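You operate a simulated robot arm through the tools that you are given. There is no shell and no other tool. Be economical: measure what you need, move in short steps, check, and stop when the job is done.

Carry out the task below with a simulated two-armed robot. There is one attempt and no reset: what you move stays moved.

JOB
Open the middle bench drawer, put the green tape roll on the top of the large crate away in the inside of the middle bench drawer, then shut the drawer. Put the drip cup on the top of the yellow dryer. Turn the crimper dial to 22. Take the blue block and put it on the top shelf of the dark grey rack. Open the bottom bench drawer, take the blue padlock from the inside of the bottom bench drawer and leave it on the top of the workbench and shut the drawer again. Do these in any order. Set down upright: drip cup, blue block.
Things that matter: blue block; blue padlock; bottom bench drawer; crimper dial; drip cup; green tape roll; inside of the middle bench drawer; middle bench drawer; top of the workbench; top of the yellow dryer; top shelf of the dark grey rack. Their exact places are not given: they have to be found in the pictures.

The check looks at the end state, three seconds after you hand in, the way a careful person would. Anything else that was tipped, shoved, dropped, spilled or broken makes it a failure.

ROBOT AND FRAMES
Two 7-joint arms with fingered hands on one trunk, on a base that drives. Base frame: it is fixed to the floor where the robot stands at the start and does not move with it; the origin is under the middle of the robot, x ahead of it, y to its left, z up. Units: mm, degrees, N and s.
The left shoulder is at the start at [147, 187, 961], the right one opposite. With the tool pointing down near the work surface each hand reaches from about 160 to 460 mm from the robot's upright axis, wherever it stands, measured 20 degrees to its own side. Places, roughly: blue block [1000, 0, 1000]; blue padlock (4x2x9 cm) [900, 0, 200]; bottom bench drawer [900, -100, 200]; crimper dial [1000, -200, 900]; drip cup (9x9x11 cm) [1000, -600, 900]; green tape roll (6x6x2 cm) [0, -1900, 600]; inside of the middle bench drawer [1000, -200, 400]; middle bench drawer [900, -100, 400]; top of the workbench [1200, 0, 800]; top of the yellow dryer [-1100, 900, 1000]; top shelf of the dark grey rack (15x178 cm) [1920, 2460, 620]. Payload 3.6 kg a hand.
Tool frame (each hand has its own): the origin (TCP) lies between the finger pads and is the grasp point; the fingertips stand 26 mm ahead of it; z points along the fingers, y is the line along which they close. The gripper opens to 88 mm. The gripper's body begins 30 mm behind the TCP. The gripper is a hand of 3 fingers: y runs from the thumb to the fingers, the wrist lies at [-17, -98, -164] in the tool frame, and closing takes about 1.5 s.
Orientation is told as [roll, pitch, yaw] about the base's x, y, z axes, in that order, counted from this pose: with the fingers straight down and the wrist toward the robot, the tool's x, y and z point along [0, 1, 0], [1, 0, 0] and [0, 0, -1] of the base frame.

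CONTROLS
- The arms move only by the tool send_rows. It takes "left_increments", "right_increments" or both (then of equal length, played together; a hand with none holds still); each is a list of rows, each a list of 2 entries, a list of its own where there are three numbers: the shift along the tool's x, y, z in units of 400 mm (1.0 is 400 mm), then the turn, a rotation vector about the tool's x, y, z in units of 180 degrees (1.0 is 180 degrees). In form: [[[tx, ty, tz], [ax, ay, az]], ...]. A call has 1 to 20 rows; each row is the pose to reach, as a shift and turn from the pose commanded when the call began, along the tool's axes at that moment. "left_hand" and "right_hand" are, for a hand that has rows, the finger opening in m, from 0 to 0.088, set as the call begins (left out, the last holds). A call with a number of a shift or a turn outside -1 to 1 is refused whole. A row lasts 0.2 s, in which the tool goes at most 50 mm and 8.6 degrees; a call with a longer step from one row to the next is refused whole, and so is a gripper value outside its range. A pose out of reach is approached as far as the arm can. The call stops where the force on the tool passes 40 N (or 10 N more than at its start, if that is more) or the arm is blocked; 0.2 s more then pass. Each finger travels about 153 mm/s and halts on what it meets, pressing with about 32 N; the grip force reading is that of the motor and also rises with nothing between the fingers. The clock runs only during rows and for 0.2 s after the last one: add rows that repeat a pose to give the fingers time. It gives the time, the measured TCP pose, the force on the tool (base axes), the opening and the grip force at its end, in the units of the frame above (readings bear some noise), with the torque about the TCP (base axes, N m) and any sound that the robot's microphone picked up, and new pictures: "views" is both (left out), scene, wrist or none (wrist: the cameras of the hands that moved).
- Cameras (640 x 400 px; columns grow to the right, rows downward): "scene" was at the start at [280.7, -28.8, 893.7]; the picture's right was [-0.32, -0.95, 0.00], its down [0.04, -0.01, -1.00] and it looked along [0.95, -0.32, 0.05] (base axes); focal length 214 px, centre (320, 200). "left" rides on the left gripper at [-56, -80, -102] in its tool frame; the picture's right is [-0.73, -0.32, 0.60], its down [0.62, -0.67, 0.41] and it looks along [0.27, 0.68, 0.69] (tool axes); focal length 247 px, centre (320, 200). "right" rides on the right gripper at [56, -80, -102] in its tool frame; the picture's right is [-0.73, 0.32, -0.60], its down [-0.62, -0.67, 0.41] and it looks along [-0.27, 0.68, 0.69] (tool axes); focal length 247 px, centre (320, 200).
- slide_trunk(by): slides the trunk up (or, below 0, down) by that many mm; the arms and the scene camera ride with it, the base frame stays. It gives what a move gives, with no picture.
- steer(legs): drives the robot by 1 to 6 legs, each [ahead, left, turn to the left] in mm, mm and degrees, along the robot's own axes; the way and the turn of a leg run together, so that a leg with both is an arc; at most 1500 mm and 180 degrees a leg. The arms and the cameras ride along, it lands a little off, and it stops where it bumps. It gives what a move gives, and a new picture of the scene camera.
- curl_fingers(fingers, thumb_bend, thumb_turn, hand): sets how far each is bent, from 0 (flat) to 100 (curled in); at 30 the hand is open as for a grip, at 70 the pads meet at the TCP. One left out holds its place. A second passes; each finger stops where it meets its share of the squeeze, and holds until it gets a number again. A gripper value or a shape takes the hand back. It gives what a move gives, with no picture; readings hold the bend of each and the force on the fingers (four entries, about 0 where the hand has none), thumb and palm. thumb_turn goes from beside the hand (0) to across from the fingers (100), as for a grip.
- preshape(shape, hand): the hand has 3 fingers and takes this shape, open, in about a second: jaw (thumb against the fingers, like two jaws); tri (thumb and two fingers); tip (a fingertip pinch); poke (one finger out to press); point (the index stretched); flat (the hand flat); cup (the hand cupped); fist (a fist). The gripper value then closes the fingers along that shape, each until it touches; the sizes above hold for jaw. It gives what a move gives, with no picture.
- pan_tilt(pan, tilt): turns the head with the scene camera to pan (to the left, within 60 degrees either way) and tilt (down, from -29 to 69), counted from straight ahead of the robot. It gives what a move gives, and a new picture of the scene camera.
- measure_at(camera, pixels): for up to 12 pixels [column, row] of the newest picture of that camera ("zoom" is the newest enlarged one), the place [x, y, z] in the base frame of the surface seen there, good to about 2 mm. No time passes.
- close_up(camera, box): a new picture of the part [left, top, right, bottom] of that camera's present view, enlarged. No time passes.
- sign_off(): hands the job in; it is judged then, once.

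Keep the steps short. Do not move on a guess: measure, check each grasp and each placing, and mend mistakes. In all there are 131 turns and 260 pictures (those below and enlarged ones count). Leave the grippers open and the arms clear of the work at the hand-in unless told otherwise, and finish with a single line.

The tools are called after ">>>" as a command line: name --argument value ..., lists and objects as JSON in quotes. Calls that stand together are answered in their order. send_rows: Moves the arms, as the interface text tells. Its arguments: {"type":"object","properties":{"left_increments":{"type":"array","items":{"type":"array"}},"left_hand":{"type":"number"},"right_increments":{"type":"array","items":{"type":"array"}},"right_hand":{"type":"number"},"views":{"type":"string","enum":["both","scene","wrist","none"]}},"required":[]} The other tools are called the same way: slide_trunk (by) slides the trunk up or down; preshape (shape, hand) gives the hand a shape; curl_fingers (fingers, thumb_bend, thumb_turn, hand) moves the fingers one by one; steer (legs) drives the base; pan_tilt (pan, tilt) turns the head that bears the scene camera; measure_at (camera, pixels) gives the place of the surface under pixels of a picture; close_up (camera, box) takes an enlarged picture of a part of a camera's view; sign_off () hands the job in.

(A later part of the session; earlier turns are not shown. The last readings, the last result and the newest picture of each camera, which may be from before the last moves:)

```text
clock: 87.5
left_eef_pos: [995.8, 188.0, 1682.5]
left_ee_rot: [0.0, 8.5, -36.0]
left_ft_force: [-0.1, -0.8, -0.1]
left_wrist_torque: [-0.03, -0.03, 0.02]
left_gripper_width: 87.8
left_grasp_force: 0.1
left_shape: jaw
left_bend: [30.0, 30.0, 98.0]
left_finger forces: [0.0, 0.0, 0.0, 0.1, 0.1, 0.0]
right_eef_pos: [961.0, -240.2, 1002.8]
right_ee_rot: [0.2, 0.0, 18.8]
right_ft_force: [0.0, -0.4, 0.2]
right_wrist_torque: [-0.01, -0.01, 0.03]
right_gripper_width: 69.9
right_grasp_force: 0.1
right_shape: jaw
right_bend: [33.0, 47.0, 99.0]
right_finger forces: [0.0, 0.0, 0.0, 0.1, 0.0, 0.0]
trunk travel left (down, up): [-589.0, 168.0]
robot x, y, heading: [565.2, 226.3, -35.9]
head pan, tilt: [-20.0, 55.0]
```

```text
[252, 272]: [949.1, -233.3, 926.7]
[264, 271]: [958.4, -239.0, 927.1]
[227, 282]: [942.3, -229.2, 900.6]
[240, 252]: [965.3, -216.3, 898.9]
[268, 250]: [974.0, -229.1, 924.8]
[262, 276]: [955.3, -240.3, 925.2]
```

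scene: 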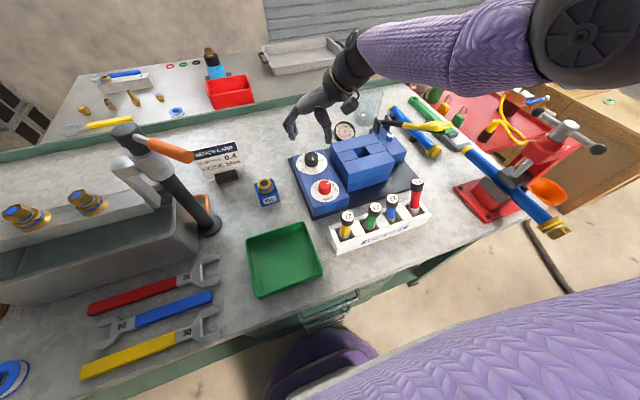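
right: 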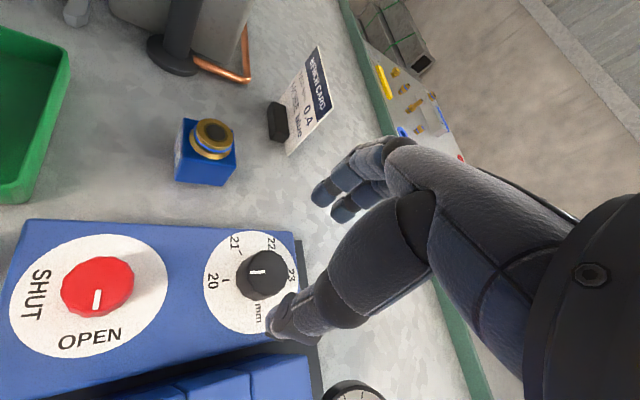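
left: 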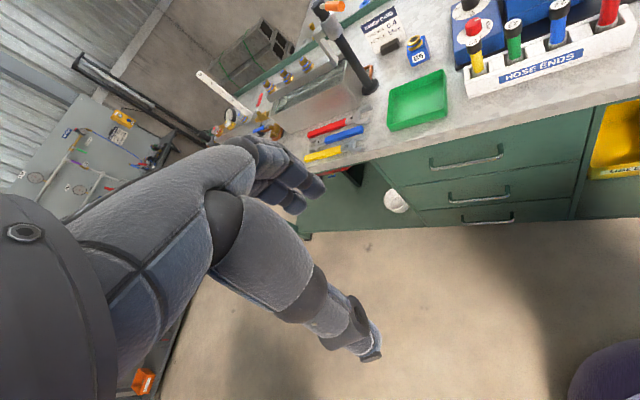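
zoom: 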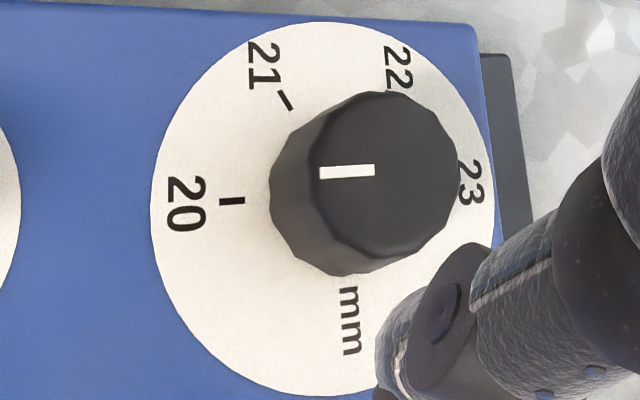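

The mark points at 20; I need ≈125° clockwise. Descend, grip the knob.

>>> send_rows --right_increments '[[[-0.004, 0.003, 0.07], [0, 0, 0]], [[-0.004, 0.003, 0.13], [0, 0, 0]], [[-0.004, 0.003, 0.178], [0, 0, 0]], [[-0.004, 0.003, 0.178], [0, 0, 0]]]' --views "none"

>>> send_rows --right_increments '[[[0, 0, 0], [0, 0, 0]], [[0, 0, 0], [0, 0, 0]], [[0, 0, 0], [0, 0, 0]], [[0, 0, 0], [0, 0, 0]], [[0, 0, 0], [0, 0, 0]], [[0, 0, 0], [0, 0, 0]]]' --right_hand 0.0 --views "wrist"

```text
clock: 88.5
left_eef_pos: [994.9, 188.1, 1682.2]
left_ee_rot: [-0.1, 8.6, -36.0]
left_ft_force: [0.6, 0.3, 0.6]
left_wrist_torque: [-0.01, -0.01, 0.01]
left_gripper_width: 87.5
left_grasp_force: 0.0
left_shape: jaw
left_bend: [30.0, 30.0, 98.0]
left_finger forces: [0.0, 0.1, 0.0, 0.0, 0.1, 0.0]
right_eef_pos: [943.5, -217.8, 957.3]
right_ee_rot: [0.3, 0.0, 18.7]
right_ft_force: [-0.8, -0.1, 0.4]
right_wrist_torque: [0.0, 0.03, 0.01]
right_gripper_width: 69.6
right_grasp_force: 0.1
right_shape: jaw
right_bend: [33.0, 47.0, 99.0]
right_finger forces: [0.0, 0.0, 0.0, 0.1, 0.0, 0.0]
right hand out of reach, approached as far as the arm can: row 1, 2, 3, 4
trunk travel left (down, up): [-589.0, 168.0]
robot x, y, heading: [565.3, 227.5, -36.3]
head pan, tilt: [-20.0, 55.0]
```

```text
clock: 90.0
left_eef_pos: [994.7, 188.3, 1682.6]
left_ee_rot: [0.1, 8.5, -36.0]
left_ft_force: [0.7, -0.8, -0.2]
left_wrist_torque: [0.0, -0.01, 0.02]
left_gripper_width: 87.5
left_grasp_force: 0.1
left_shape: jaw
left_bend: [30.0, 30.0, 98.0]
left_finger forces: [0.0, 0.0, 0.0, 0.1, 0.0, 0.1]
right_eef_pos: [943.9, -217.2, 956.6]
right_ee_rot: [0.3, -0.1, 18.7]
right_ft_force: [-0.2, 0.6, -0.1]
right_wrist_torque: [0.02, 0.0, -0.01]
right_gripper_width: 0.0
right_grasp_force: 31.8
right_shape: jaw
right_bend: [70.0, 46.0, 100.0]
right_finger forces: [0.0, 0.1, 0.0, 0.1, 0.0, 0.0]
trunk travel left (down, up): [-589.0, 168.0]
robot x, y, heading: [565.3, 227.3, -35.8]
head pan, tilt: [-20.0, 55.0]
```

right: 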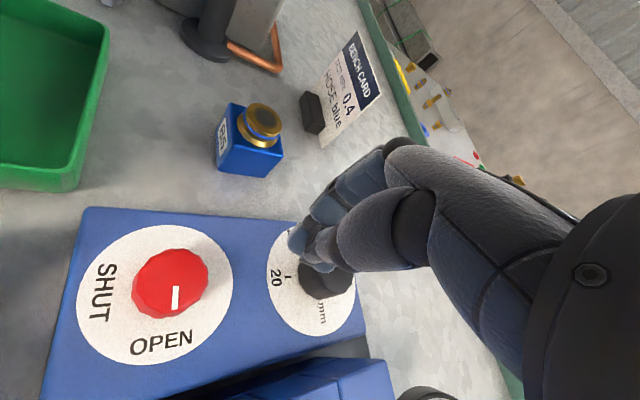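

Truly out of reach (arm stretched). Open, raise the hand, lower the trunk 130 mm, then descend again.

>>> send_rows --right_increments '[[[0, 0, 0], [0, 0, 0]], [[0, 0, -0.06], [0, 0, 0]], [[0, 0, -0.16], [0, 0, 0]], [[-0.036, 0.012, -0.26], [0, 0, 0]], [[-0.072, 0.025, -0.35], [0, 0, 0]], [[-0.072, 0.025, -0.4], [0, 0, 0]]]' --right_hand 0.07 --views "none"

>>> slide_trunk --by -130

```text
clock: 91.3
left_eef_pos: [994.5, 187.7, 1682.5]
left_ee_rot: [0.0, 8.4, -36.0]
left_ft_force: [0.1, -0.3, 0.4]
left_wrist_torque: [0.01, -0.02, -0.01]
left_gripper_width: 88.0
left_grasp_force: 0.0
left_shape: jaw
left_bend: [30.0, 30.0, 98.0]
left_finger forces: [0.0, 0.0, 0.0, 0.0, 0.0, 0.1]
right_eef_pos: [959.9, -243.0, 1117.7]
right_ee_rot: [0.3, 0.0, 18.6]
right_ft_force: [-0.3, 0.3, 0.3]
right_wrist_torque: [-0.02, -0.02, -0.01]
right_gripper_width: 70.1
right_grasp_force: 0.1
right_shape: jaw
right_bend: [33.0, 47.0, 99.0]
right_finger forces: [0.0, 0.0, 0.0, 0.0, 0.0, 0.0]
trunk travel left (down, up): [-589.0, 168.0]
robot x, y, heading: [563.8, 226.4, -35.9]
head pan, tilt: [-20.0, 55.0]
```

```text
clock: 92.9
left_eef_pos: [993.9, 186.8, 1552.8]
left_ee_rot: [0.0, 8.3, -36.0]
left_ft_force: [0.1, 0.0, 0.3]
left_wrist_torque: [-0.02, 0.01, -0.03]
left_gripper_width: 87.8
left_grasp_force: 0.1
left_shape: jaw
left_bend: [30.0, 30.0, 98.0]
left_finger forces: [0.1, 0.0, 0.0, 0.1, 0.1, 0.0]
right_eef_pos: [963.2, -244.4, 987.7]
right_ee_rot: [0.4, 0.0, 18.9]
right_ft_force: [0.7, -0.4, 0.6]
right_wrist_torque: [-0.03, -0.02, -0.01]
right_gripper_width: 70.0
right_grasp_force: 0.0
right_shape: jaw
right_bend: [33.0, 47.0, 99.0]
right_finger forces: [0.1, 0.1, 0.1, 0.0, 0.1, 0.1]
trunk travel left (down, up): [-459.0, 298.0]
robot x, y, heading: [565.0, 229.0, -36.0]
head pan, tilt: [-20.0, 55.0]
```

>>> send_rows --right_increments '[[[0.006, 0.002, 0.05], [0, 0, 0]], [[0.006, 0.002, 0.1], [0, 0, 0]], [[0.006, 0.002, 0.142], [0, 0, 0]], [[0.006, 0.002, 0.142], [0, 0, 0]]]' --views "wrist"

```text
clock: 93.9
left_eef_pos: [994.8, 188.3, 1552.2]
left_ee_rot: [-0.1, 8.5, -35.9]
left_ft_force: [-0.4, -0.7, -0.1]
left_wrist_torque: [0.02, 0.02, 0.02]
left_gripper_width: 87.8
left_grasp_force: 0.1
left_shape: jaw
left_bend: [30.0, 30.0, 98.0]
left_finger forces: [0.1, 0.0, 0.0, 0.0, 0.1, 0.0]
right_eef_pos: [960.3, -239.2, 929.6]
right_ee_rot: [0.3, -0.1, 18.6]
right_ft_force: [0.0, -0.3, 0.3]
right_wrist_torque: [-0.02, 0.0, 0.0]
right_gripper_width: 70.0
right_grasp_force: 0.0
right_shape: jaw
right_bend: [33.0, 47.0, 99.0]
right_finger forces: [0.0, 0.1, 0.1, 0.0, 0.1, 0.0]
trunk travel left (down, up): [-459.0, 298.0]
robot x, y, heading: [563.9, 225.2, -35.8]
head pan, tilt: [-20.0, 55.0]
```

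right: 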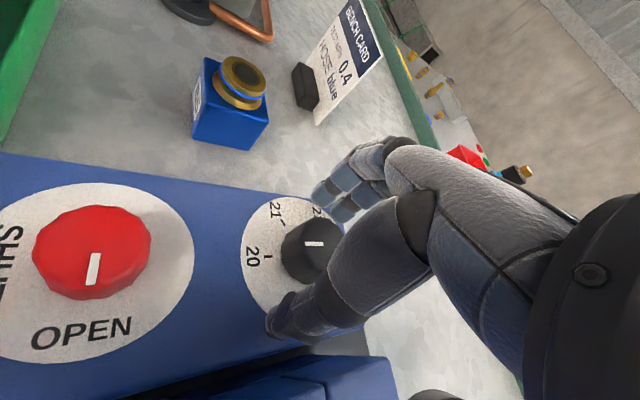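

Reached. Close, then rotate 66° clockwise.

>>> send_rows --right_increments '[[[0, 0, 0], [0, 0, 0]], [[0, 0, 0], [0, 0, 0]], [[0, 0, 0], [0, 0, 0]], [[0, 0, 0], [0, 0, 0]], [[0, 0, 0], [0, 0, 0]], [[0, 0, 0], [0, 0, 0]], [[0, 0, 0], [0, 0, 0.04]], [[0, 0, 0], [0, 0, 0.08]], [[0, 0, 0], [0, 0, 0.12]], [[0, 0, 0], [0, 0, 0.16]], [[0, 0, 0], [0, 0, 0.2]], [[0, 0, 0], [0, 0, 0.24]], [[0, 0, 0], [0, 0, 0.28]], [[0, 0, 0], [0, 0, 0.32]], [[0, 0, 0], [0, 0, 0.36]], [[0, 0, 0], [0, 0, 0.36]]]' --right_hand 0.0 --views "wrist"

```text
clock: 97.3
left_eef_pos: [994.4, 187.7, 1552.4]
left_ee_rot: [0.0, 8.3, -36.0]
left_ft_force: [0.3, -0.8, -0.3]
left_wrist_torque: [-0.01, -0.03, 0.0]
left_gripper_width: 87.9
left_grasp_force: 0.0
left_shape: jaw
left_bend: [30.0, 30.0, 98.0]
left_finger forces: [0.0, 0.0, 0.0, 0.0, 0.1, 0.0]
right_eef_pos: [963.1, -242.2, 930.2]
right_ee_rot: [0.1, 0.1, -46.2]
right_ft_force: [-2.1, 1.1, 2.7]
right_wrist_torque: [-0.03, 0.06, 0.0]
right_gripper_width: 28.0
right_grasp_force: 32.1
right_shape: jaw
right_bend: [53.0, 73.0, 100.0]
right_finger forces: [11.6, 20.8, 0.0, 0.0, 32.9, 0.1]
trunk travel left (down, up): [-459.0, 298.0]
robot x, y, heading: [565.4, 227.6, -36.1]
head pan, tilt: [-20.0, 55.0]
```

right: 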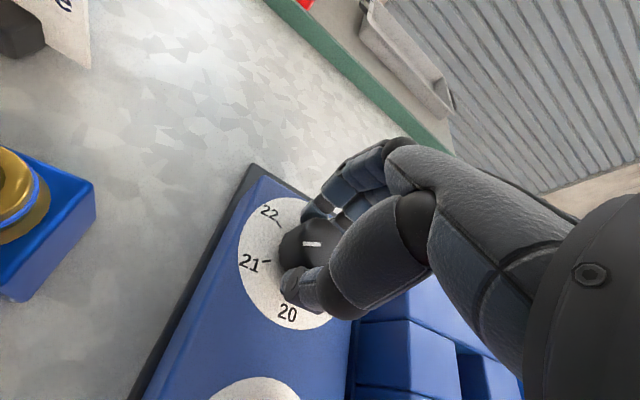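

It turned to 21. Open, rotate back 61°, regrip and turn another 62°.

>>> send_rows --right_increments '[[[0, 0, 0], [0, 0, 0]], [[0, 0, 0], [0, 0, 0]], [[0, 0, -0.02], [0, 0, 0]], [[0, 0, -0.07], [0, 0, -0.045]], [[0, 0, -0.07], [0, 0, -0.09]], [[0, 0, -0.07], [0, 0, -0.135]], [[0, 0, -0.07], [0, 0, -0.18]], [[0, 0, -0.07], [0, 0, -0.225]], [[0, 0, -0.07], [0, 0, -0.27]], [[0, 0, -0.07], [0, 0, -0.315]], [[0, 0, -0.05], [0, 0, -0.344]], [[0, 0, 0], [0, 0, -0.344]], [[0, 0, 0], [0, 0, -0.344]]]' --right_hand 0.07 --views "wrist"

>>> close_up --camera "right" --box '[230, 180, 350, 310]'

```text
clock: 100.1
left_eef_pos: [994.5, 187.9, 1552.3]
left_ee_rot: [0.0, 8.4, -35.9]
left_ft_force: [0.0, -0.1, 0.6]
left_wrist_torque: [0.0, 0.0, -0.01]
left_gripper_width: 87.7
left_grasp_force: 0.1
left_shape: jaw
left_bend: [30.0, 30.0, 98.0]
left_finger forces: [0.0, 0.0, 0.0, 0.0, 0.1, 0.0]
right_eef_pos: [963.3, -241.6, 929.5]
right_ee_rot: [0.3, 0.0, 15.9]
right_ft_force: [-0.2, -0.1, -0.1]
right_wrist_torque: [0.0, 0.02, 0.0]
right_gripper_width: 69.5
right_grasp_force: 0.0
right_shape: jaw
right_bend: [33.0, 47.0, 99.0]
right_finger forces: [0.1, 0.0, 0.1, 0.0, 0.0, 0.1]
trunk travel left (down, up): [-459.0, 298.0]
robot x, y, heading: [566.4, 226.4, -36.0]
head pan, tilt: [-20.0, 55.0]
```

right: 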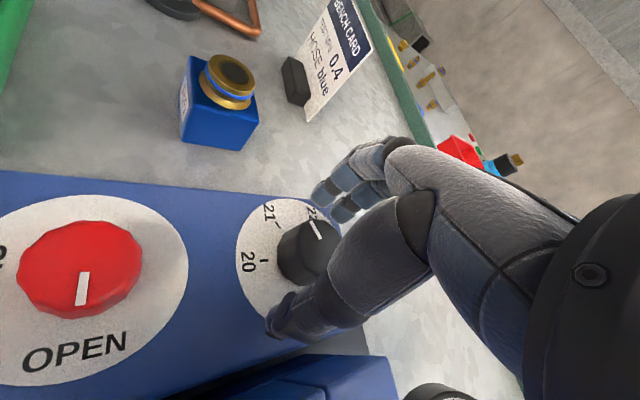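

```text
3.08 times, centred on (290, 245) of right
```

zoom: 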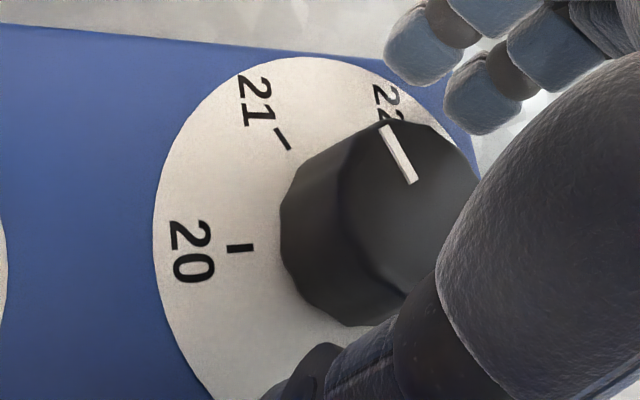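

>>> measure_at --camera "zoom" --pixels '[[411, 181], [384, 128], [275, 128], [290, 150], [229, 248], [252, 247], [395, 155]]'

>>> send_rows --right_increments '[[[0, 0, 0], [0, 0, 0]], [[0, 0, 0], [0, 0, 0]], [[0, 0, 0], [0, 0, 0]], [[0, 0, 0], [0, 0, 0]], [[0, 0, 0], [0, 0, 0]], [[0, 0, 0], [0, 0, 0]], [[0, 0, 0], [0, 0, 0.04]], [[0, 0, 0], [0, 0, 0.08]], [[0, 0, 0], [0, 0, 0.12]], [[0, 0, 0], [0, 0, 0.16]], [[0, 0, 0], [0, 0, 0.2]], [[0, 0, 0], [0, 0, 0.24]], [[0, 0, 0], [0, 0, 0.28]], [[0, 0, 0], [0, 0, 0.31]], [[0, 0, 0], [0, 0, 0.335]], [[0, 0, 0], [0, 0, 0.335]]]' --right_hand 0.0 --views "wrist"

```text
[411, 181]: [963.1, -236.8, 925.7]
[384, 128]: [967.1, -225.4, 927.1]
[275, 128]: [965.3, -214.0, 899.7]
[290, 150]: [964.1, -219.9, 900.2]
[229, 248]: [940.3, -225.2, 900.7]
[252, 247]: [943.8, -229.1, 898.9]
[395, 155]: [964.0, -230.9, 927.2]
```

```text
clock: 103.5
left_eef_pos: [994.4, 186.0, 1552.2]
left_ee_rot: [0.0, 8.5, -36.0]
left_ft_force: [-0.8, 0.0, -0.3]
left_wrist_torque: [-0.01, -0.01, -0.01]
left_gripper_width: 87.8
left_grasp_force: 0.0
left_shape: jaw
left_bend: [30.0, 30.0, 98.0]
left_finger forces: [0.1, 0.1, 0.0, 0.0, 0.0, 0.0]
right_eef_pos: [963.2, -241.8, 930.4]
right_ee_rot: [0.1, 0.3, -44.5]
right_ft_force: [2.5, -5.0, 3.8]
right_wrist_torque: [-0.15, -0.1, 0.0]
right_gripper_width: 28.4
right_grasp_force: 32.1
right_shape: jaw
right_bend: [53.0, 72.0, 100.0]
right_finger forces: [13.7, 22.1, 0.2, 0.0, 28.7, 0.0]
trunk travel left (down, up): [-459.0, 298.0]
robot x, y, heading: [559.9, 228.1, -36.0]
head pan, tilt: [-20.0, 55.0]
```

right: 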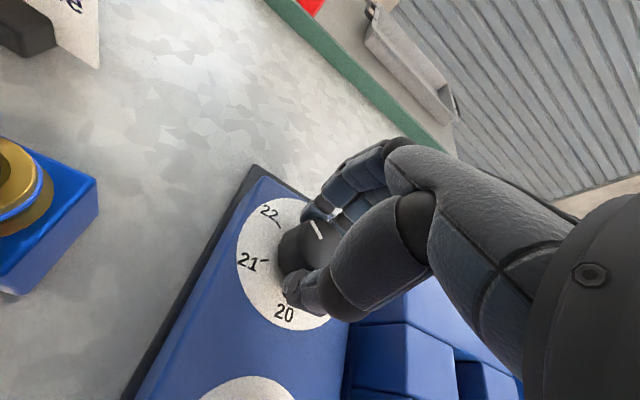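

Open, raise and inspect the dial.

>>> send_rows --right_increments '[[[0, 0, 0], [0, 0, 0]], [[0, 0, 0], [0, 0, 0]], [[0, 0, 0], [0, 0, 0]], [[0, 0, -0.06], [0, 0, 0]], [[0, 0, -0.15], [0, 0, 0]], [[0, 0, -0.2], [0, 0, 0]]]' --right_hand 0.07 --views "wrist"

>>> close_up --camera "right" --box '[180, 200, 320, 330]'

>>> close_up --camera "scene" --box '[270, 100, 360, 200]'

```text
clock: 104.9
left_eef_pos: [994.6, 186.6, 1551.5]
left_ee_rot: [-0.1, 8.5, -36.0]
left_ft_force: [-0.9, 0.4, 0.0]
left_wrist_torque: [0.02, 0.0, 0.02]
left_gripper_width: 87.9
left_grasp_force: 0.0
left_shape: jaw
left_bend: [30.0, 30.0, 98.0]
left_finger forces: [0.0, 0.0, 0.0, 0.0, 0.0, 0.0]
right_eef_pos: [964.9, -240.6, 1011.0]
right_ee_rot: [0.1, 0.3, -44.4]
right_ft_force: [0.2, -0.5, 1.1]
right_wrist_torque: [0.03, -0.01, 0.01]
right_gripper_width: 69.8
right_grasp_force: 0.1
right_shape: jaw
right_bend: [33.0, 47.0, 99.0]
right_finger forces: [0.0, 0.0, 0.1, 0.0, 0.1, 0.0]
trunk travel left (down, up): [-459.0, 298.0]
robot x, y, heading: [569.9, 226.1, -36.4]
head pan, tilt: [-20.0, 55.0]
```

right: 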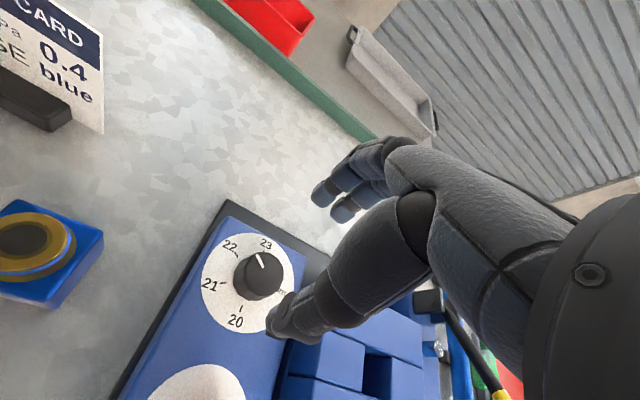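

```text
3.08 times, centred on (250, 265) of right
```

zoom: 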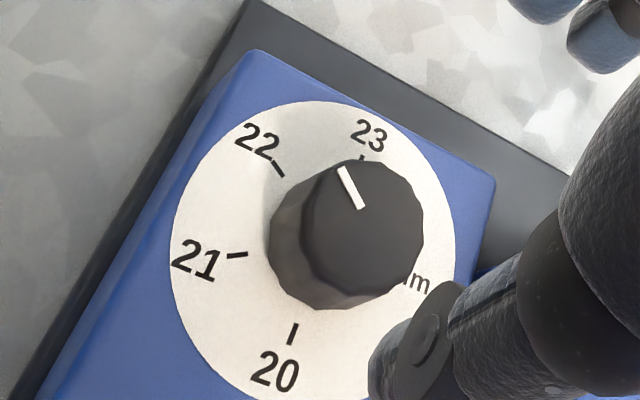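

```text
4.00 times, centred on (315, 150) of scene
```

zoom: 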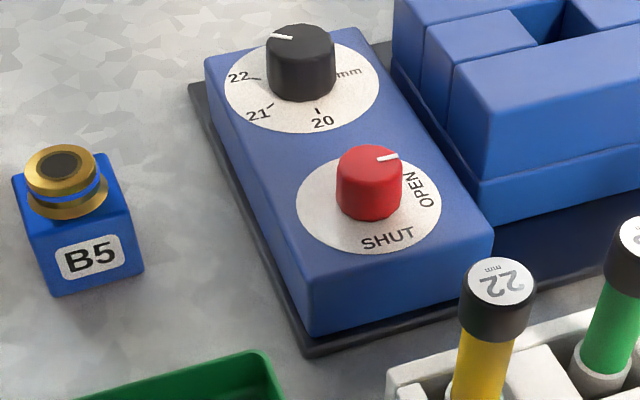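

>>> measure_at --camera "right" --pixels '[[263, 267], [257, 254], [260, 260], [237, 255], [263, 252], [225, 283], [241, 309]]'

>>> close_up --camera "right" --box '[215, 230, 295, 300]'

>>> measure_at --camera "zoom" --pixels '[[380, 235], [335, 135], [190, 145], [385, 105], [355, 180], [395, 30], [540, 210], [330, 300], [260, 215]]'

```text
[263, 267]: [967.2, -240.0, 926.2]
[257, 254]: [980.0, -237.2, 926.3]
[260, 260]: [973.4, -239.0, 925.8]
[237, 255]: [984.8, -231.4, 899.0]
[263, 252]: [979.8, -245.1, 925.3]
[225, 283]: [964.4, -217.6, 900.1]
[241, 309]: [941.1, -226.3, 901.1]
```

```text
5.71 times, centred on (255, 265) of right
```

zoom: 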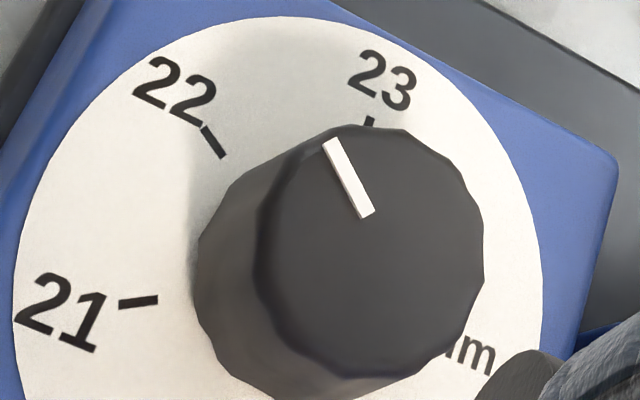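

```text
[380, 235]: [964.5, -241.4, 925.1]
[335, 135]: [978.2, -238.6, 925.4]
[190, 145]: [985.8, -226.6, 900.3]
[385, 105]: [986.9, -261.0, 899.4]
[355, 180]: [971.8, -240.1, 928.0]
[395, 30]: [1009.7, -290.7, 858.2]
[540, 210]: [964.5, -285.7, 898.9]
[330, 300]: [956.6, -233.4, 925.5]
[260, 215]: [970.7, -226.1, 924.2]
```

The mark is at ≈12°, tick 22 at ≈24°: turn back 11.5° counter-clockwise.

>>> send_rows --right_increments '[[[0, 0, 0.07], [0, 0, 0.03]], [[0, 0, 0.14], [0, 0, 0.03]], [[0, 0, 0.201], [0, 0, 0.03]], [[0, 0, 0.201], [0, 0, 0.03]]]' --views "none"

>>> send_rows --right_increments '[[[0, 0, 0], [0, 0, 0]], [[0, 0, 0], [0, 0, 0]], [[0, 0, 0], [0, 0, 0]], [[0, 0, 0], [0, 0, 0]], [[0, 0, 0], [0, 0, 0]], [[0, 0, 0], [0, 0, 0]], [[0, 0, 0], [0, 0, -0.022]], [[0, 0, 0], [0, 0, -0.044]], [[0, 0, 0], [0, 0, -0.064]], [[0, 0, 0], [0, 0, -0.064]], [[0, 0, 0], [0, 0, -0.064]]]' --right_hand 0.0 --views "none"

>>> send_rows --right_increments '[[[0, 0, 0], [0, 0, 0]], [[0, 0, 0], [0, 0, 0]], [[0, 0, 0], [0, 0, 0]], [[0, 0, -0.06], [0, 0, 0]], [[0, 0, -0.15], [0, 0, 0]], [[0, 0, -0.2], [0, 0, 0]]]' --right_hand 0.07 --views "wrist"

>>> close_up --camera "right" --box '[205, 220, 305, 310]'

```text
clock: 105.9
left_eef_pos: [995.2, 186.7, 1552.7]
left_ee_rot: [0.0, 8.5, -36.0]
left_ft_force: [0.4, 0.4, 0.5]
left_wrist_torque: [0.01, -0.01, -0.02]
left_gripper_width: 87.8
left_grasp_force: 0.1
left_shape: jaw
left_bend: [30.0, 30.0, 98.0]
left_finger forces: [0.0, 0.0, 0.0, 0.1, 0.1, 0.1]
right_eef_pos: [961.5, -239.8, 930.8]
right_ee_rot: [0.2, 0.3, -49.8]
right_ft_force: [-0.4, -0.2, -0.6]
right_wrist_torque: [0.0, 0.02, 0.02]
right_gripper_width: 69.8
right_grasp_force: 0.0
right_shape: jaw
right_bend: [33.0, 47.0, 99.0]
right_finger forces: [0.1, 0.1, 0.0, 0.0, 0.0, 0.0]
trunk travel left (down, up): [-459.0, 298.0]
robot x, y, heading: [565.4, 226.0, -36.0]
head pan, tilt: [-20.0, 55.0]
```

```text
clock: 108.3
left_eef_pos: [993.0, 188.2, 1552.5]
left_ee_rot: [0.0, 8.4, -36.0]
left_ft_force: [-0.6, 0.2, -0.1]
left_wrist_torque: [-0.01, 0.03, -0.02]
left_gripper_width: 87.6
left_grasp_force: 0.1
left_shape: jaw
left_bend: [30.0, 30.0, 98.0]
left_finger forces: [0.1, 0.0, 0.0, 0.0, 0.0, 0.0]
right_eef_pos: [962.0, -242.3, 931.8]
right_ee_rot: [0.1, 0.2, -38.3]
right_ft_force: [-5.3, 0.2, 1.5]
right_wrist_torque: [-0.07, 0.06, 0.01]
right_gripper_width: 28.7
right_grasp_force: 32.0
right_shape: jaw
right_bend: [50.0, 73.0, 100.0]
right_finger forces: [13.8, 15.8, 0.0, 0.0, 32.3, 0.1]
trunk travel left (down, up): [-459.0, 298.0]
robot x, y, heading: [566.5, 226.7, -36.2]
head pan, tilt: [-20.0, 55.0]
```

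```text
clock: 109.7
left_eef_pos: [994.4, 188.2, 1552.2]
left_ee_rot: [0.0, 8.6, -36.0]
left_ft_force: [-0.4, -0.8, -0.5]
left_wrist_torque: [0.03, 0.0, -0.03]
left_gripper_width: 87.9
left_grasp_force: 0.1
left_shape: jaw
left_bend: [30.0, 30.0, 98.0]
left_finger forces: [0.0, 0.0, 0.0, 0.0, 0.0, 0.1]
right_eef_pos: [963.0, -241.3, 1012.1]
right_ee_rot: [0.1, 0.3, -38.3]
right_ft_force: [-0.5, 0.4, 0.1]
right_wrist_torque: [0.0, 0.0, 0.0]
right_gripper_width: 69.7
right_grasp_force: 0.1
right_shape: jaw
right_bend: [33.0, 47.0, 99.0]
right_finger forces: [0.1, 0.1, 0.0, 0.0, 0.0, 0.0]
trunk travel left (down, up): [-459.0, 298.0]
robot x, y, heading: [566.2, 224.6, -36.1]
head pan, tilt: [-20.0, 55.0]
```

right: 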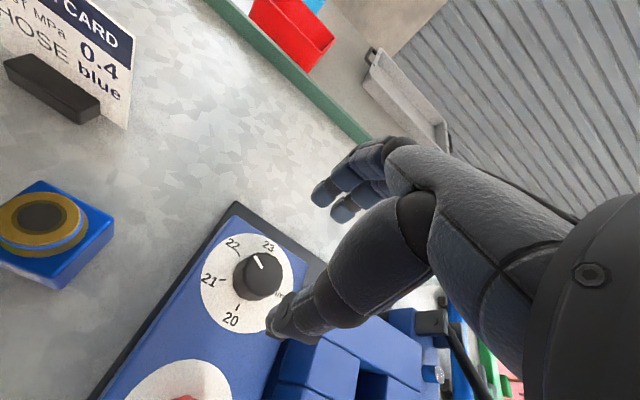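

```text
4.44 times, centred on (255, 265) of right
```

zoom: 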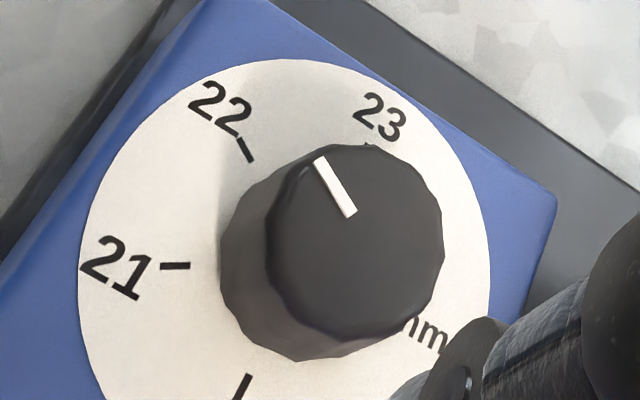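

>>> measure_at --camera "zoom" --pixels '[[350, 212], [321, 162], [335, 187], [237, 140], [252, 161], [160, 266], [190, 265], [355, 240]]'

```text
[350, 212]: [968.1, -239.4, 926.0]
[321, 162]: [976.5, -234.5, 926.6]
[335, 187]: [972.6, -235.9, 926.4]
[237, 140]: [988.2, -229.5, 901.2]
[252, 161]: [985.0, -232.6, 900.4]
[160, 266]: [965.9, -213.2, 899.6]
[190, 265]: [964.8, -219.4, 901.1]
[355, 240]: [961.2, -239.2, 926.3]
```

Dial is at 22 (mark ≈25°, tick ≈24°). Next the drip cup: zoom and measure it.

>>> close_up --camera "scene" --box '[340, 60, 420, 120]'

>>> close_up --camera "scene" --box '[0, 0, 640, 400]'

```text
6.67 times, centred on (380, 90) of scene
```

zoom: 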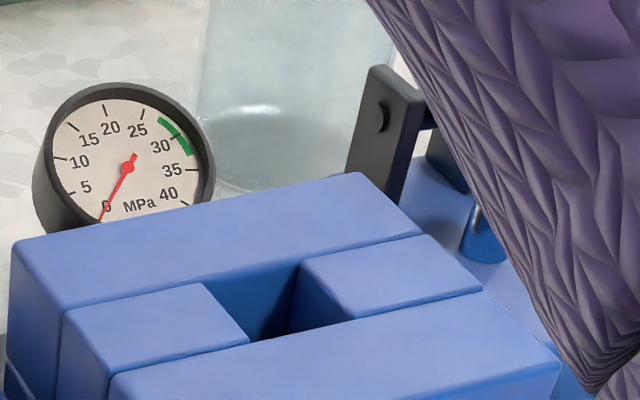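

```text
1.00 times, centred on (320, 200) of scene (not enlarged: the box is as wide or as high as the picture)
```

zoom: 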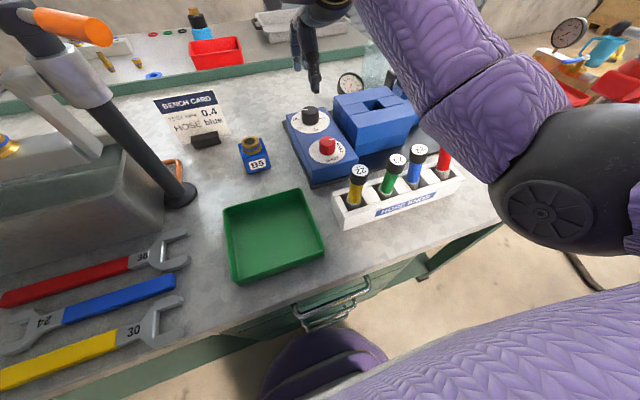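

I need views and heights around the cup. Raise the hand and tilt it 45° forward, then strafe right 150.

>>> send_rows --right_increments '[[[0, 0, -0.12], [0, 0, 0]], [[0, 0, -0.24], [-0.04, 0, 0]], [[0, 0, -0.36], [-0.08, 0, 0]], [[0, -0.05, -0.45], [-0.125, 0, 0]], [[0, -0.1, -0.5], [-0.17, 0, 0]], [[0, -0.1, -0.5], [-0.21, 0, 0]], [[0, -0.1, -0.5], [-0.25, 0, 0]]]' --views "none"

>>> steer --legs '[[0, -150, 0]]'

>>> pan_tilt --pan -22 --tilt 40

>>> close_up --camera "right" --box '[0, 0, 640, 400]'

```text
clock: 111.3
left_eef_pos: [994.1, 188.4, 1551.7]
left_ee_rot: [0.0, 8.4, -36.0]
left_ft_force: [0.4, -0.4, 0.1]
left_wrist_torque: [0.0, -0.01, -0.01]
left_gripper_width: 87.8
left_grasp_force: 0.0
left_shape: jaw
left_bend: [30.0, 30.0, 98.0]
left_finger forces: [0.0, 0.0, 0.1, 0.0, 0.0, 0.1]
right_eef_pos: [932.8, -217.7, 1211.2]
right_ee_rot: [0.2, -44.9, -38.5]
right_ft_force: [0.8, -0.2, -0.8]
right_wrist_torque: [0.01, -0.01, 0.03]
right_gripper_width: 69.6
right_grasp_force: 0.0
right_shape: jaw
right_bend: [33.0, 47.0, 99.0]
right_finger forces: [0.0, 0.0, 0.0, 0.0, 0.1, 0.0]
trunk travel left (down, up): [-459.0, 298.0]
robot x, y, heading: [561.5, 230.5, -35.5]
head pan, tilt: [-20.0, 55.0]
```

```text
clock: 112.7
left_eef_pos: [905.1, 63.7, 1553.6]
left_ee_rot: [0.1, 8.5, -36.2]
left_ft_force: [-0.4, -0.8, -0.4]
left_wrist_torque: [0.04, -0.03, -0.01]
left_gripper_width: 87.8
left_grasp_force: 0.1
left_shape: jaw
left_bend: [30.0, 30.0, 98.0]
left_finger forces: [0.0, 0.1, 0.0, 0.1, 0.0, 0.0]
right_eef_pos: [842.0, -341.4, 1210.4]
right_ee_rot: [0.4, -44.6, -38.8]
right_ft_force: [-0.5, -0.6, 0.1]
right_wrist_torque: [-0.02, -0.02, 0.02]
right_gripper_width: 69.9
right_grasp_force: 0.1
right_shape: jaw
right_bend: [33.0, 47.0, 99.0]
right_finger forces: [0.1, 0.0, 0.0, 0.0, 0.0, 0.0]
trunk travel left (down, up): [-459.0, 298.0]
robot x, y, heading: [480.1, 105.6, -36.2]
head pan, tilt: [-20.0, 55.0]
```

scene: 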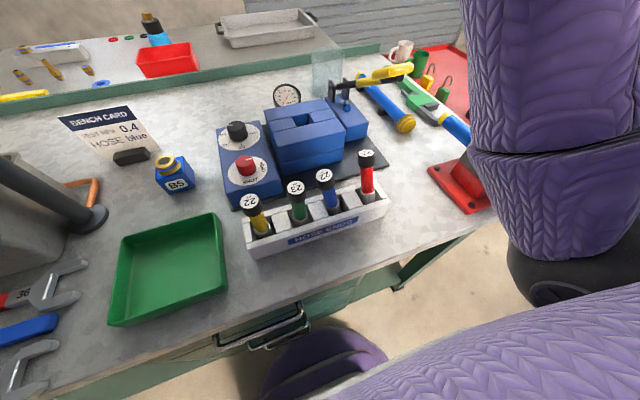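

```text
clock: 113.5
left_eef_pos: [906.9, 65.6, 1552.2]
left_ee_rot: [0.0, 8.5, -36.2]
left_ft_force: [0.0, -0.6, 0.0]
left_wrist_torque: [-0.01, 0.0, -0.02]
left_gripper_width: 87.8
left_grasp_force: 0.0
left_shape: jaw
left_bend: [30.0, 30.0, 98.0]
left_finger forces: [0.1, 0.0, 0.0, 0.0, 0.1, 0.1]
right_eef_pos: [843.4, -339.3, 1211.8]
right_ee_rot: [0.2, -44.7, -38.7]
right_ft_force: [-0.5, 0.3, -0.1]
right_wrist_torque: [0.01, 0.0, 0.0]
right_gripper_width: 69.7
right_grasp_force: 0.0
right_shape: jaw
right_bend: [33.0, 47.0, 99.0]
right_finger forces: [0.1, 0.1, 0.1, 0.0, 0.0, 0.0]
trunk travel left (down, up): [-459.0, 298.0]
robot x, y, heading: [478.2, 105.6, -36.3]
head pan, tilt: [-22.0, 40.0]
```

scene: 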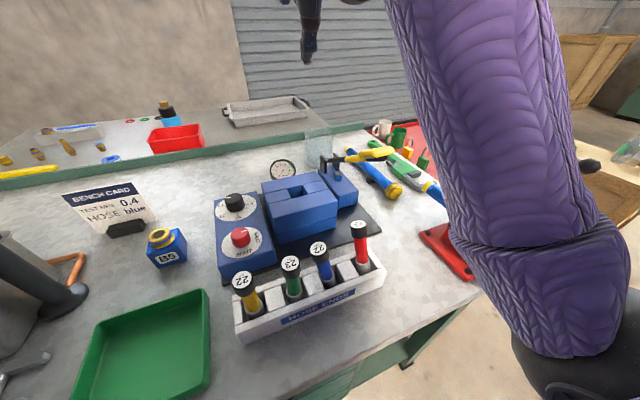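

```text
1.00 times, centred on (320, 200) of right (not enlarged: the box is as wide or as high as the picture)
```

zoom: 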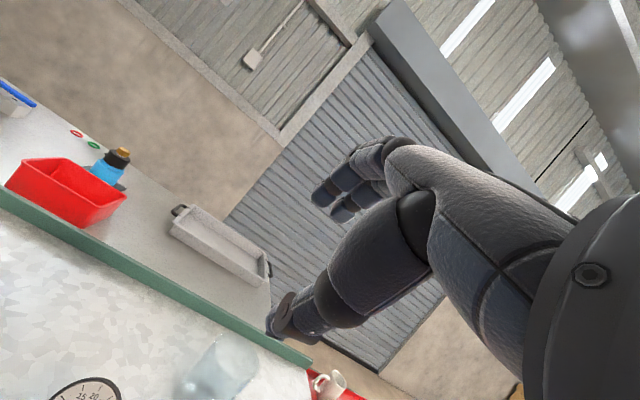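

Zoom on the cup, pump and gauge and measure.

>>> close_up --camera "scene" --box '[260, 115, 420, 215]'

>>> measure_at --camera "zoom" --pixels '[[185, 60], [270, 52], [190, 180], [225, 205], [285, 165], [230, 120], [265, 165], [320, 175], [420, 150], [520, 155], [90, 185], [140, 260]]'

```text
4.00 times, centred on (340, 165) of scene
```

zoom: 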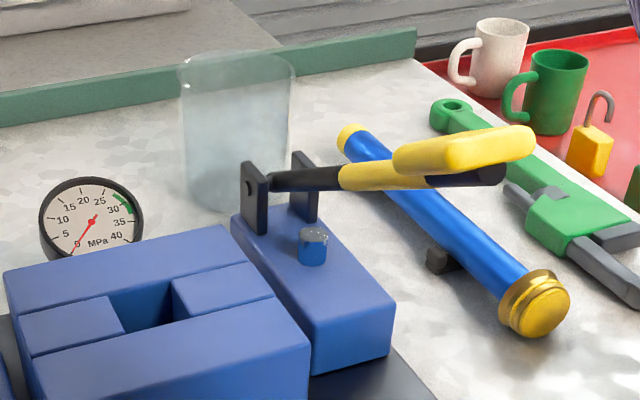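

```text
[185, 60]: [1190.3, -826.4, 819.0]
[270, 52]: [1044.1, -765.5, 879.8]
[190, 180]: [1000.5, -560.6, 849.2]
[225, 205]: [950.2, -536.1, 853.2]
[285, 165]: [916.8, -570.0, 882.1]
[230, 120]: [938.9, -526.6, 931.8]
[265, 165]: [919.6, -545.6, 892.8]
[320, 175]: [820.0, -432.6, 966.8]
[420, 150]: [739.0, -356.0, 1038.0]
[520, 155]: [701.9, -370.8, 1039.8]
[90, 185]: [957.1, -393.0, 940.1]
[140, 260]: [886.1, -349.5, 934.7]
```

Cup centre ≈(961,−566), rim z≈960; the pump handle blocks the front approach, so I'll use the left arm from a heading of −75°. First retract the right arm high and neutral, then turn.

>>> send_rows --right_increments '[[[-0.024, 0.034, -0.095], [0.031, 0, 0]], [[-0.048, 0.067, -0.19], [0.062, 0, 0]], [[-0.071, 0.1, -0.284], [0.094, 0, 0]], [[-0.095, 0.134, -0.378], [0.125, 0, 0]], [[-0.119, 0.168, -0.473], [0.156, 0, 0]], [[-0.143, 0.2, -0.568], [0.19, 0, 0]], [[-0.167, 0.235, -0.662], [0.22, 0, 0]], [[-0.19, 0.269, -0.757], [0.25, 0, 0]], [[-0.19, 0.269, -0.757], [0.25, 0, 0]]]' --right_hand 0.088 --views "none"

>>> steer --legs '[[0, -19, -38.7]]'

```text
clock: 115.5
left_eef_pos: [907.1, 65.1, 1552.2]
left_ee_rot: [0.0, 8.5, -36.2]
left_ft_force: [-1.0, -0.3, 0.3]
left_wrist_torque: [-0.01, -0.03, -0.02]
left_gripper_width: 87.9
left_grasp_force: 0.0
left_shape: jaw
left_bend: [30.0, 30.0, 98.0]
left_finger forces: [0.0, 0.0, 0.0, 0.0, 0.0, 0.0]
right_eef_pos: [712.2, -396.2, 1559.6]
right_ee_rot: [-0.1, 0.4, -38.4]
right_ft_force: [0.7, 1.1, -0.3]
right_wrist_torque: [0.01, 0.03, 0.0]
right_gripper_width: 88.1
right_grasp_force: 0.0
right_shape: jaw
right_bend: [30.0, 30.0, 98.0]
right_finger forces: [0.0, 0.0, 0.0, 0.0, 0.1, 0.1]
right hand out of reach, approached as far as the arm can: row 4, 5, 6, 7, 8, 9
trunk travel left (down, up): [-459.0, 298.0]
robot x, y, heading: [474.8, 107.9, -36.2]
head pan, tilt: [-22.0, 40.0]
```

```text
clock: 117.7
left_eef_pos: [770.6, -204.5, 1552.9]
left_ee_rot: [0.0, 8.5, -75.0]
left_ft_force: [0.0, -0.4, -0.2]
left_wrist_torque: [-0.01, 0.04, -0.01]
left_gripper_width: 87.7
left_grasp_force: 0.1
left_shape: jaw
left_bend: [30.0, 30.0, 98.0]
left_finger forces: [0.0, 0.0, 0.0, 0.0, 0.1, 0.0]
right_eef_pos: [329.9, -443.8, 1559.4]
right_ee_rot: [0.1, 0.3, -77.3]
right_ft_force: [0.2, 0.1, -0.5]
right_wrist_torque: [-0.02, 0.01, -0.02]
right_gripper_width: 88.0
right_grasp_force: 0.1
right_shape: jaw
right_bend: [30.0, 30.0, 98.0]
right_finger forces: [0.0, 0.1, 0.0, 0.0, 0.0, 0.0]
trunk travel left (down, up): [-459.0, 298.0]
robot x, y, heading: [464.3, 95.5, -75.0]
head pan, tilt: [-22.0, 40.0]
```

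scene: 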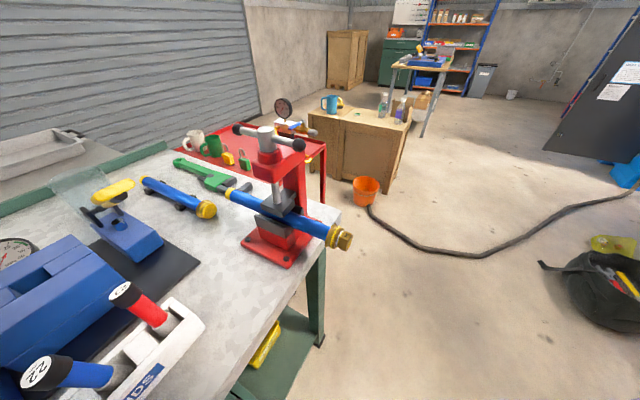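

Turn the head toward the cup.

>>> pan_tilt --pan 22 --tilt 40

>>> close_up --camera "scene" --box '[240, 80, 480, 260]'

```text
clock: 118.8
left_eef_pos: [770.2, -204.3, 1552.0]
left_ee_rot: [0.0, 8.5, -75.0]
left_ft_force: [-0.1, -0.6, -0.5]
left_wrist_torque: [0.0, 0.02, 0.05]
left_gripper_width: 87.9
left_grasp_force: 0.1
left_shape: jaw
left_bend: [30.0, 30.0, 98.0]
left_finger forces: [0.0, 0.1, 0.0, 0.0, 0.1, 0.0]
right_eef_pos: [329.5, -443.8, 1559.8]
right_ee_rot: [0.0, 0.3, -77.3]
right_ft_force: [0.2, -0.7, -0.1]
right_wrist_torque: [-0.01, 0.02, -0.02]
right_gripper_width: 88.1
right_grasp_force: 0.0
right_shape: jaw
right_bend: [30.0, 30.0, 98.0]
right_finger forces: [0.1, 0.0, 0.0, 0.0, 0.1, 0.0]
trunk travel left (down, up): [-459.0, 298.0]
robot x, y, heading: [463.1, 95.1, -74.8]
head pan, tilt: [22.0, 40.0]
```

scene: 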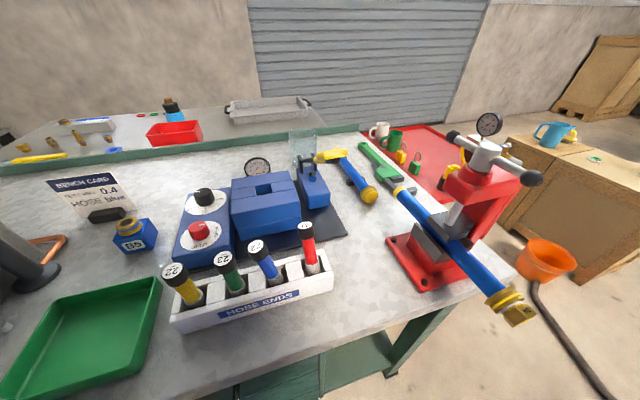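

```text
2.22 times, centred on (360, 170) of scene
```

zoom: 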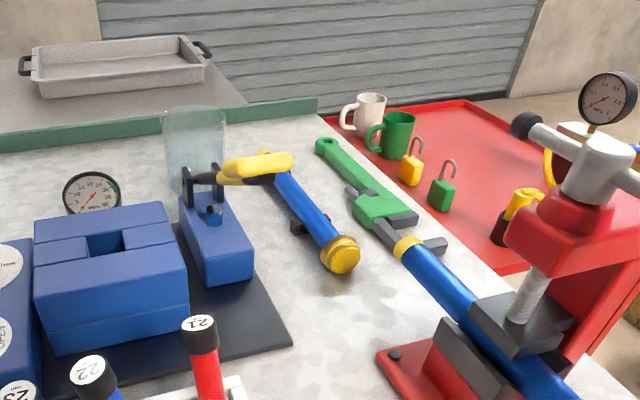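

Strafe along the bench ~100 mm, then bring the left hand over.

>>> steer --legs '[[63, -77, 0]]'

>>> send_rows --left_increments '[[[0.035, 0.075, 0.0], [0, 0, 0]], [[0.07, 0.15, 0.04], [-0.02, 0, 0]], [[0.105, 0.225, 0.1], [-0.04, 0, 0]], [[0.14, 0.3, 0.16], [-0.06, 0, 0]], [[0.175, 0.375, 0.22], [-0.08, 0, 0]], [[0.21, 0.45, 0.28], [-0.1, 0, 0]], [[0.245, 0.525, 0.35], [-0.12, 0, 0]], [[0.28, 0.6, 0.42], [-0.14, 0, 0]], [[0.315, 0.675, 0.49], [-0.158, 0, 0]], [[0.35, 0.75, 0.55], [-0.158, 0, 0]], [[0.385, 0.825, 0.62], [-0.158, 0, 0]], [[0.42, 0.885, 0.68], [-0.158, 0, 0]], [[0.42, 0.895, 0.78], [-0.158, 0, 0]], [[0.42, 0.897, 0.88], [-0.158, 0, 0]], [[0.42, 0.897, 0.88], [-0.158, 0, 0]]]' --left_hand 0.06 --views "both"

```text
clock: 119.9
left_eef_pos: [711.6, -287.2, 1552.5]
left_ee_rot: [0.1, 8.5, -74.9]
left_ft_force: [0.9, -0.4, -0.1]
left_wrist_torque: [-0.02, -0.01, 0.01]
left_gripper_width: 87.7
left_grasp_force: 0.1
left_shape: jaw
left_bend: [30.0, 30.0, 98.0]
left_finger forces: [0.0, 0.0, 0.0, 0.0, 0.0, 0.0]
right_eef_pos: [271.7, -526.2, 1559.9]
right_ee_rot: [0.2, 0.3, -77.3]
right_ft_force: [0.3, -0.1, 0.7]
right_wrist_torque: [0.01, -0.02, 0.01]
right_gripper_width: 87.9
right_grasp_force: 0.1
right_shape: jaw
right_bend: [30.0, 30.0, 98.0]
right_finger forces: [0.0, 0.1, 0.0, 0.1, 0.1, 0.1]
trunk travel left (down, up): [-459.0, 298.0]
robot x, y, heading: [404.7, 17.3, -74.9]
head pan, tilt: [22.0, 40.0]
```

scene: 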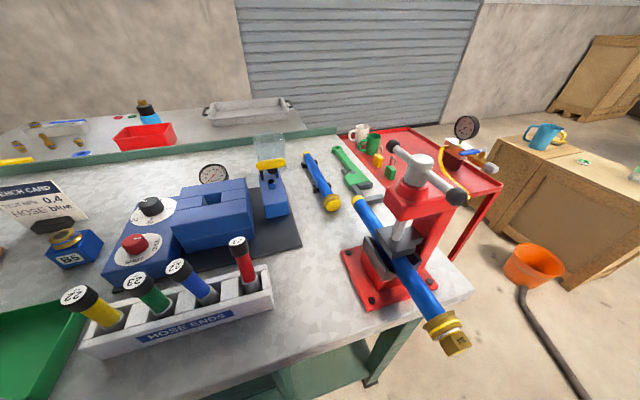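

```text
clock: 123.1
left_eef_pos: [954.9, -533.0, 1153.6]
left_ee_rot: [0.0, -20.0, -74.8]
left_ft_force: [-0.5, -0.9, 0.4]
left_wrist_torque: [-0.04, 0.02, 0.02]
left_gripper_width: 60.1
left_grasp_force: 0.1
left_shape: jaw
left_bend: [36.0, 57.0, 99.0]
left_finger forces: [0.0, 0.0, 0.0, 0.0, 0.0, 0.1]
right_eef_pos: [273.8, -525.3, 1558.7]
right_ee_rot: [0.2, 0.3, -77.3]
right_ft_force: [-0.8, -1.0, 0.2]
right_wrist_torque: [-0.02, -0.01, -0.02]
right_gripper_width: 88.0
right_grasp_force: 0.0
right_shape: jaw
right_bend: [30.0, 30.0, 98.0]
right_finger forces: [0.0, 0.0, 0.0, 0.1, 0.0, 0.1]
trunk travel left (down, up): [-459.0, 298.0]
robot x, y, heading: [404.4, 11.2, -75.1]
head pan, tilt: [22.0, 40.0]
```

scene: 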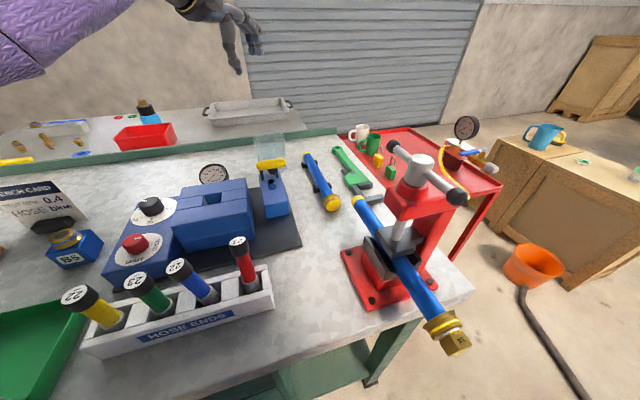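
left: 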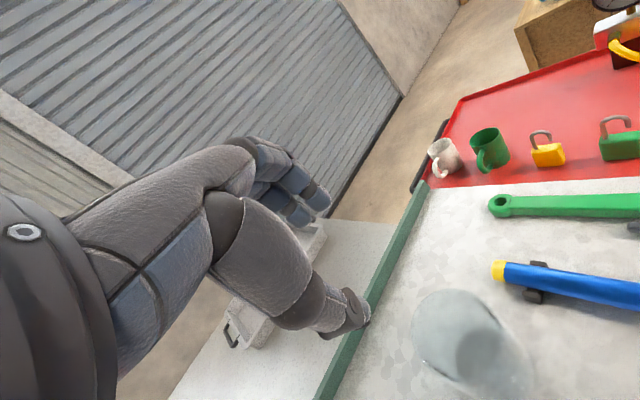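

The hand is above the cup. Measure the cup from the left wrist camera.

>>> close_up --camera "left" --box '[380, 270, 560, 400]'

>>> measure_at --camera "zoom" --pixels '[[120, 230], [180, 80], [300, 90], [400, 160], [250, 100], [320, 280], [450, 330], [200, 310], [360, 240], [500, 370]]'

```text
3.08 times, centred on (470, 335) of left
```

zoom: 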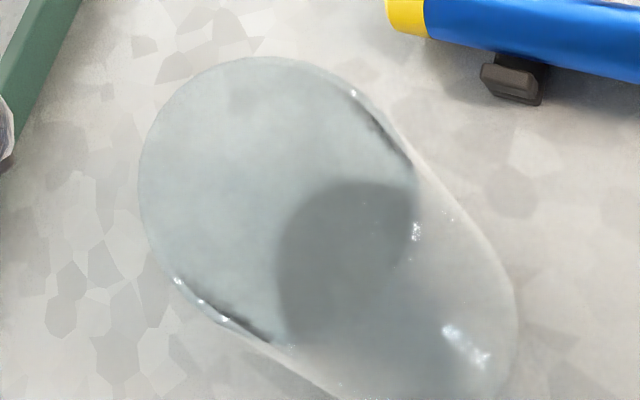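

```text
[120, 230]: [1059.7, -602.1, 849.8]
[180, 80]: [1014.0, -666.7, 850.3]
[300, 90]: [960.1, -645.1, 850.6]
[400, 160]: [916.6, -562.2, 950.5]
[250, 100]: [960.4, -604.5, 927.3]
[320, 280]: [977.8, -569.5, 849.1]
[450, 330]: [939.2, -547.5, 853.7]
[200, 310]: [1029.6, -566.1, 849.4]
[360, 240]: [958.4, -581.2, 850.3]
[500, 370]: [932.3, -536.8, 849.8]
```

>>> close_up --camera "scene" --box '[220, 120, 320, 220]'

>>> measure_at --camera "zoom" --pixels '[[295, 165], [345, 160], [320, 165], [285, 200], [370, 185], [260, 100], [330, 90], [300, 115], [360, 120]]'

```text
4.00 times, centred on (270, 170) of scene
```

zoom: 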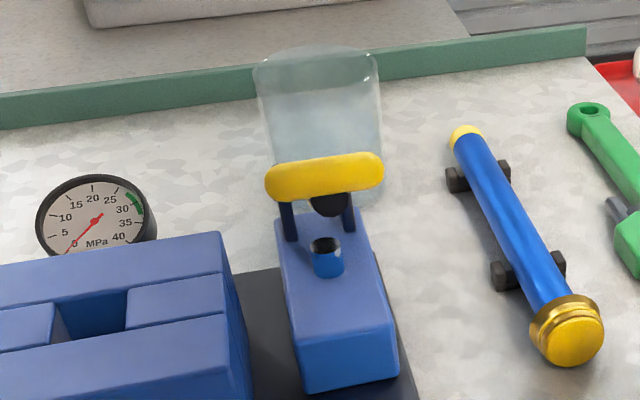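

```text
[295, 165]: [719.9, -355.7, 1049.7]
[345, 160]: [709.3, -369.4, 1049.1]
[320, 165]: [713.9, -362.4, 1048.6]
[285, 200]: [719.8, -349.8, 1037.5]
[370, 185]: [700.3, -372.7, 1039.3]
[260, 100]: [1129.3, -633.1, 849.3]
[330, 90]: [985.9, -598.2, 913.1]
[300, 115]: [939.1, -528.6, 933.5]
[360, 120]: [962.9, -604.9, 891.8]
```

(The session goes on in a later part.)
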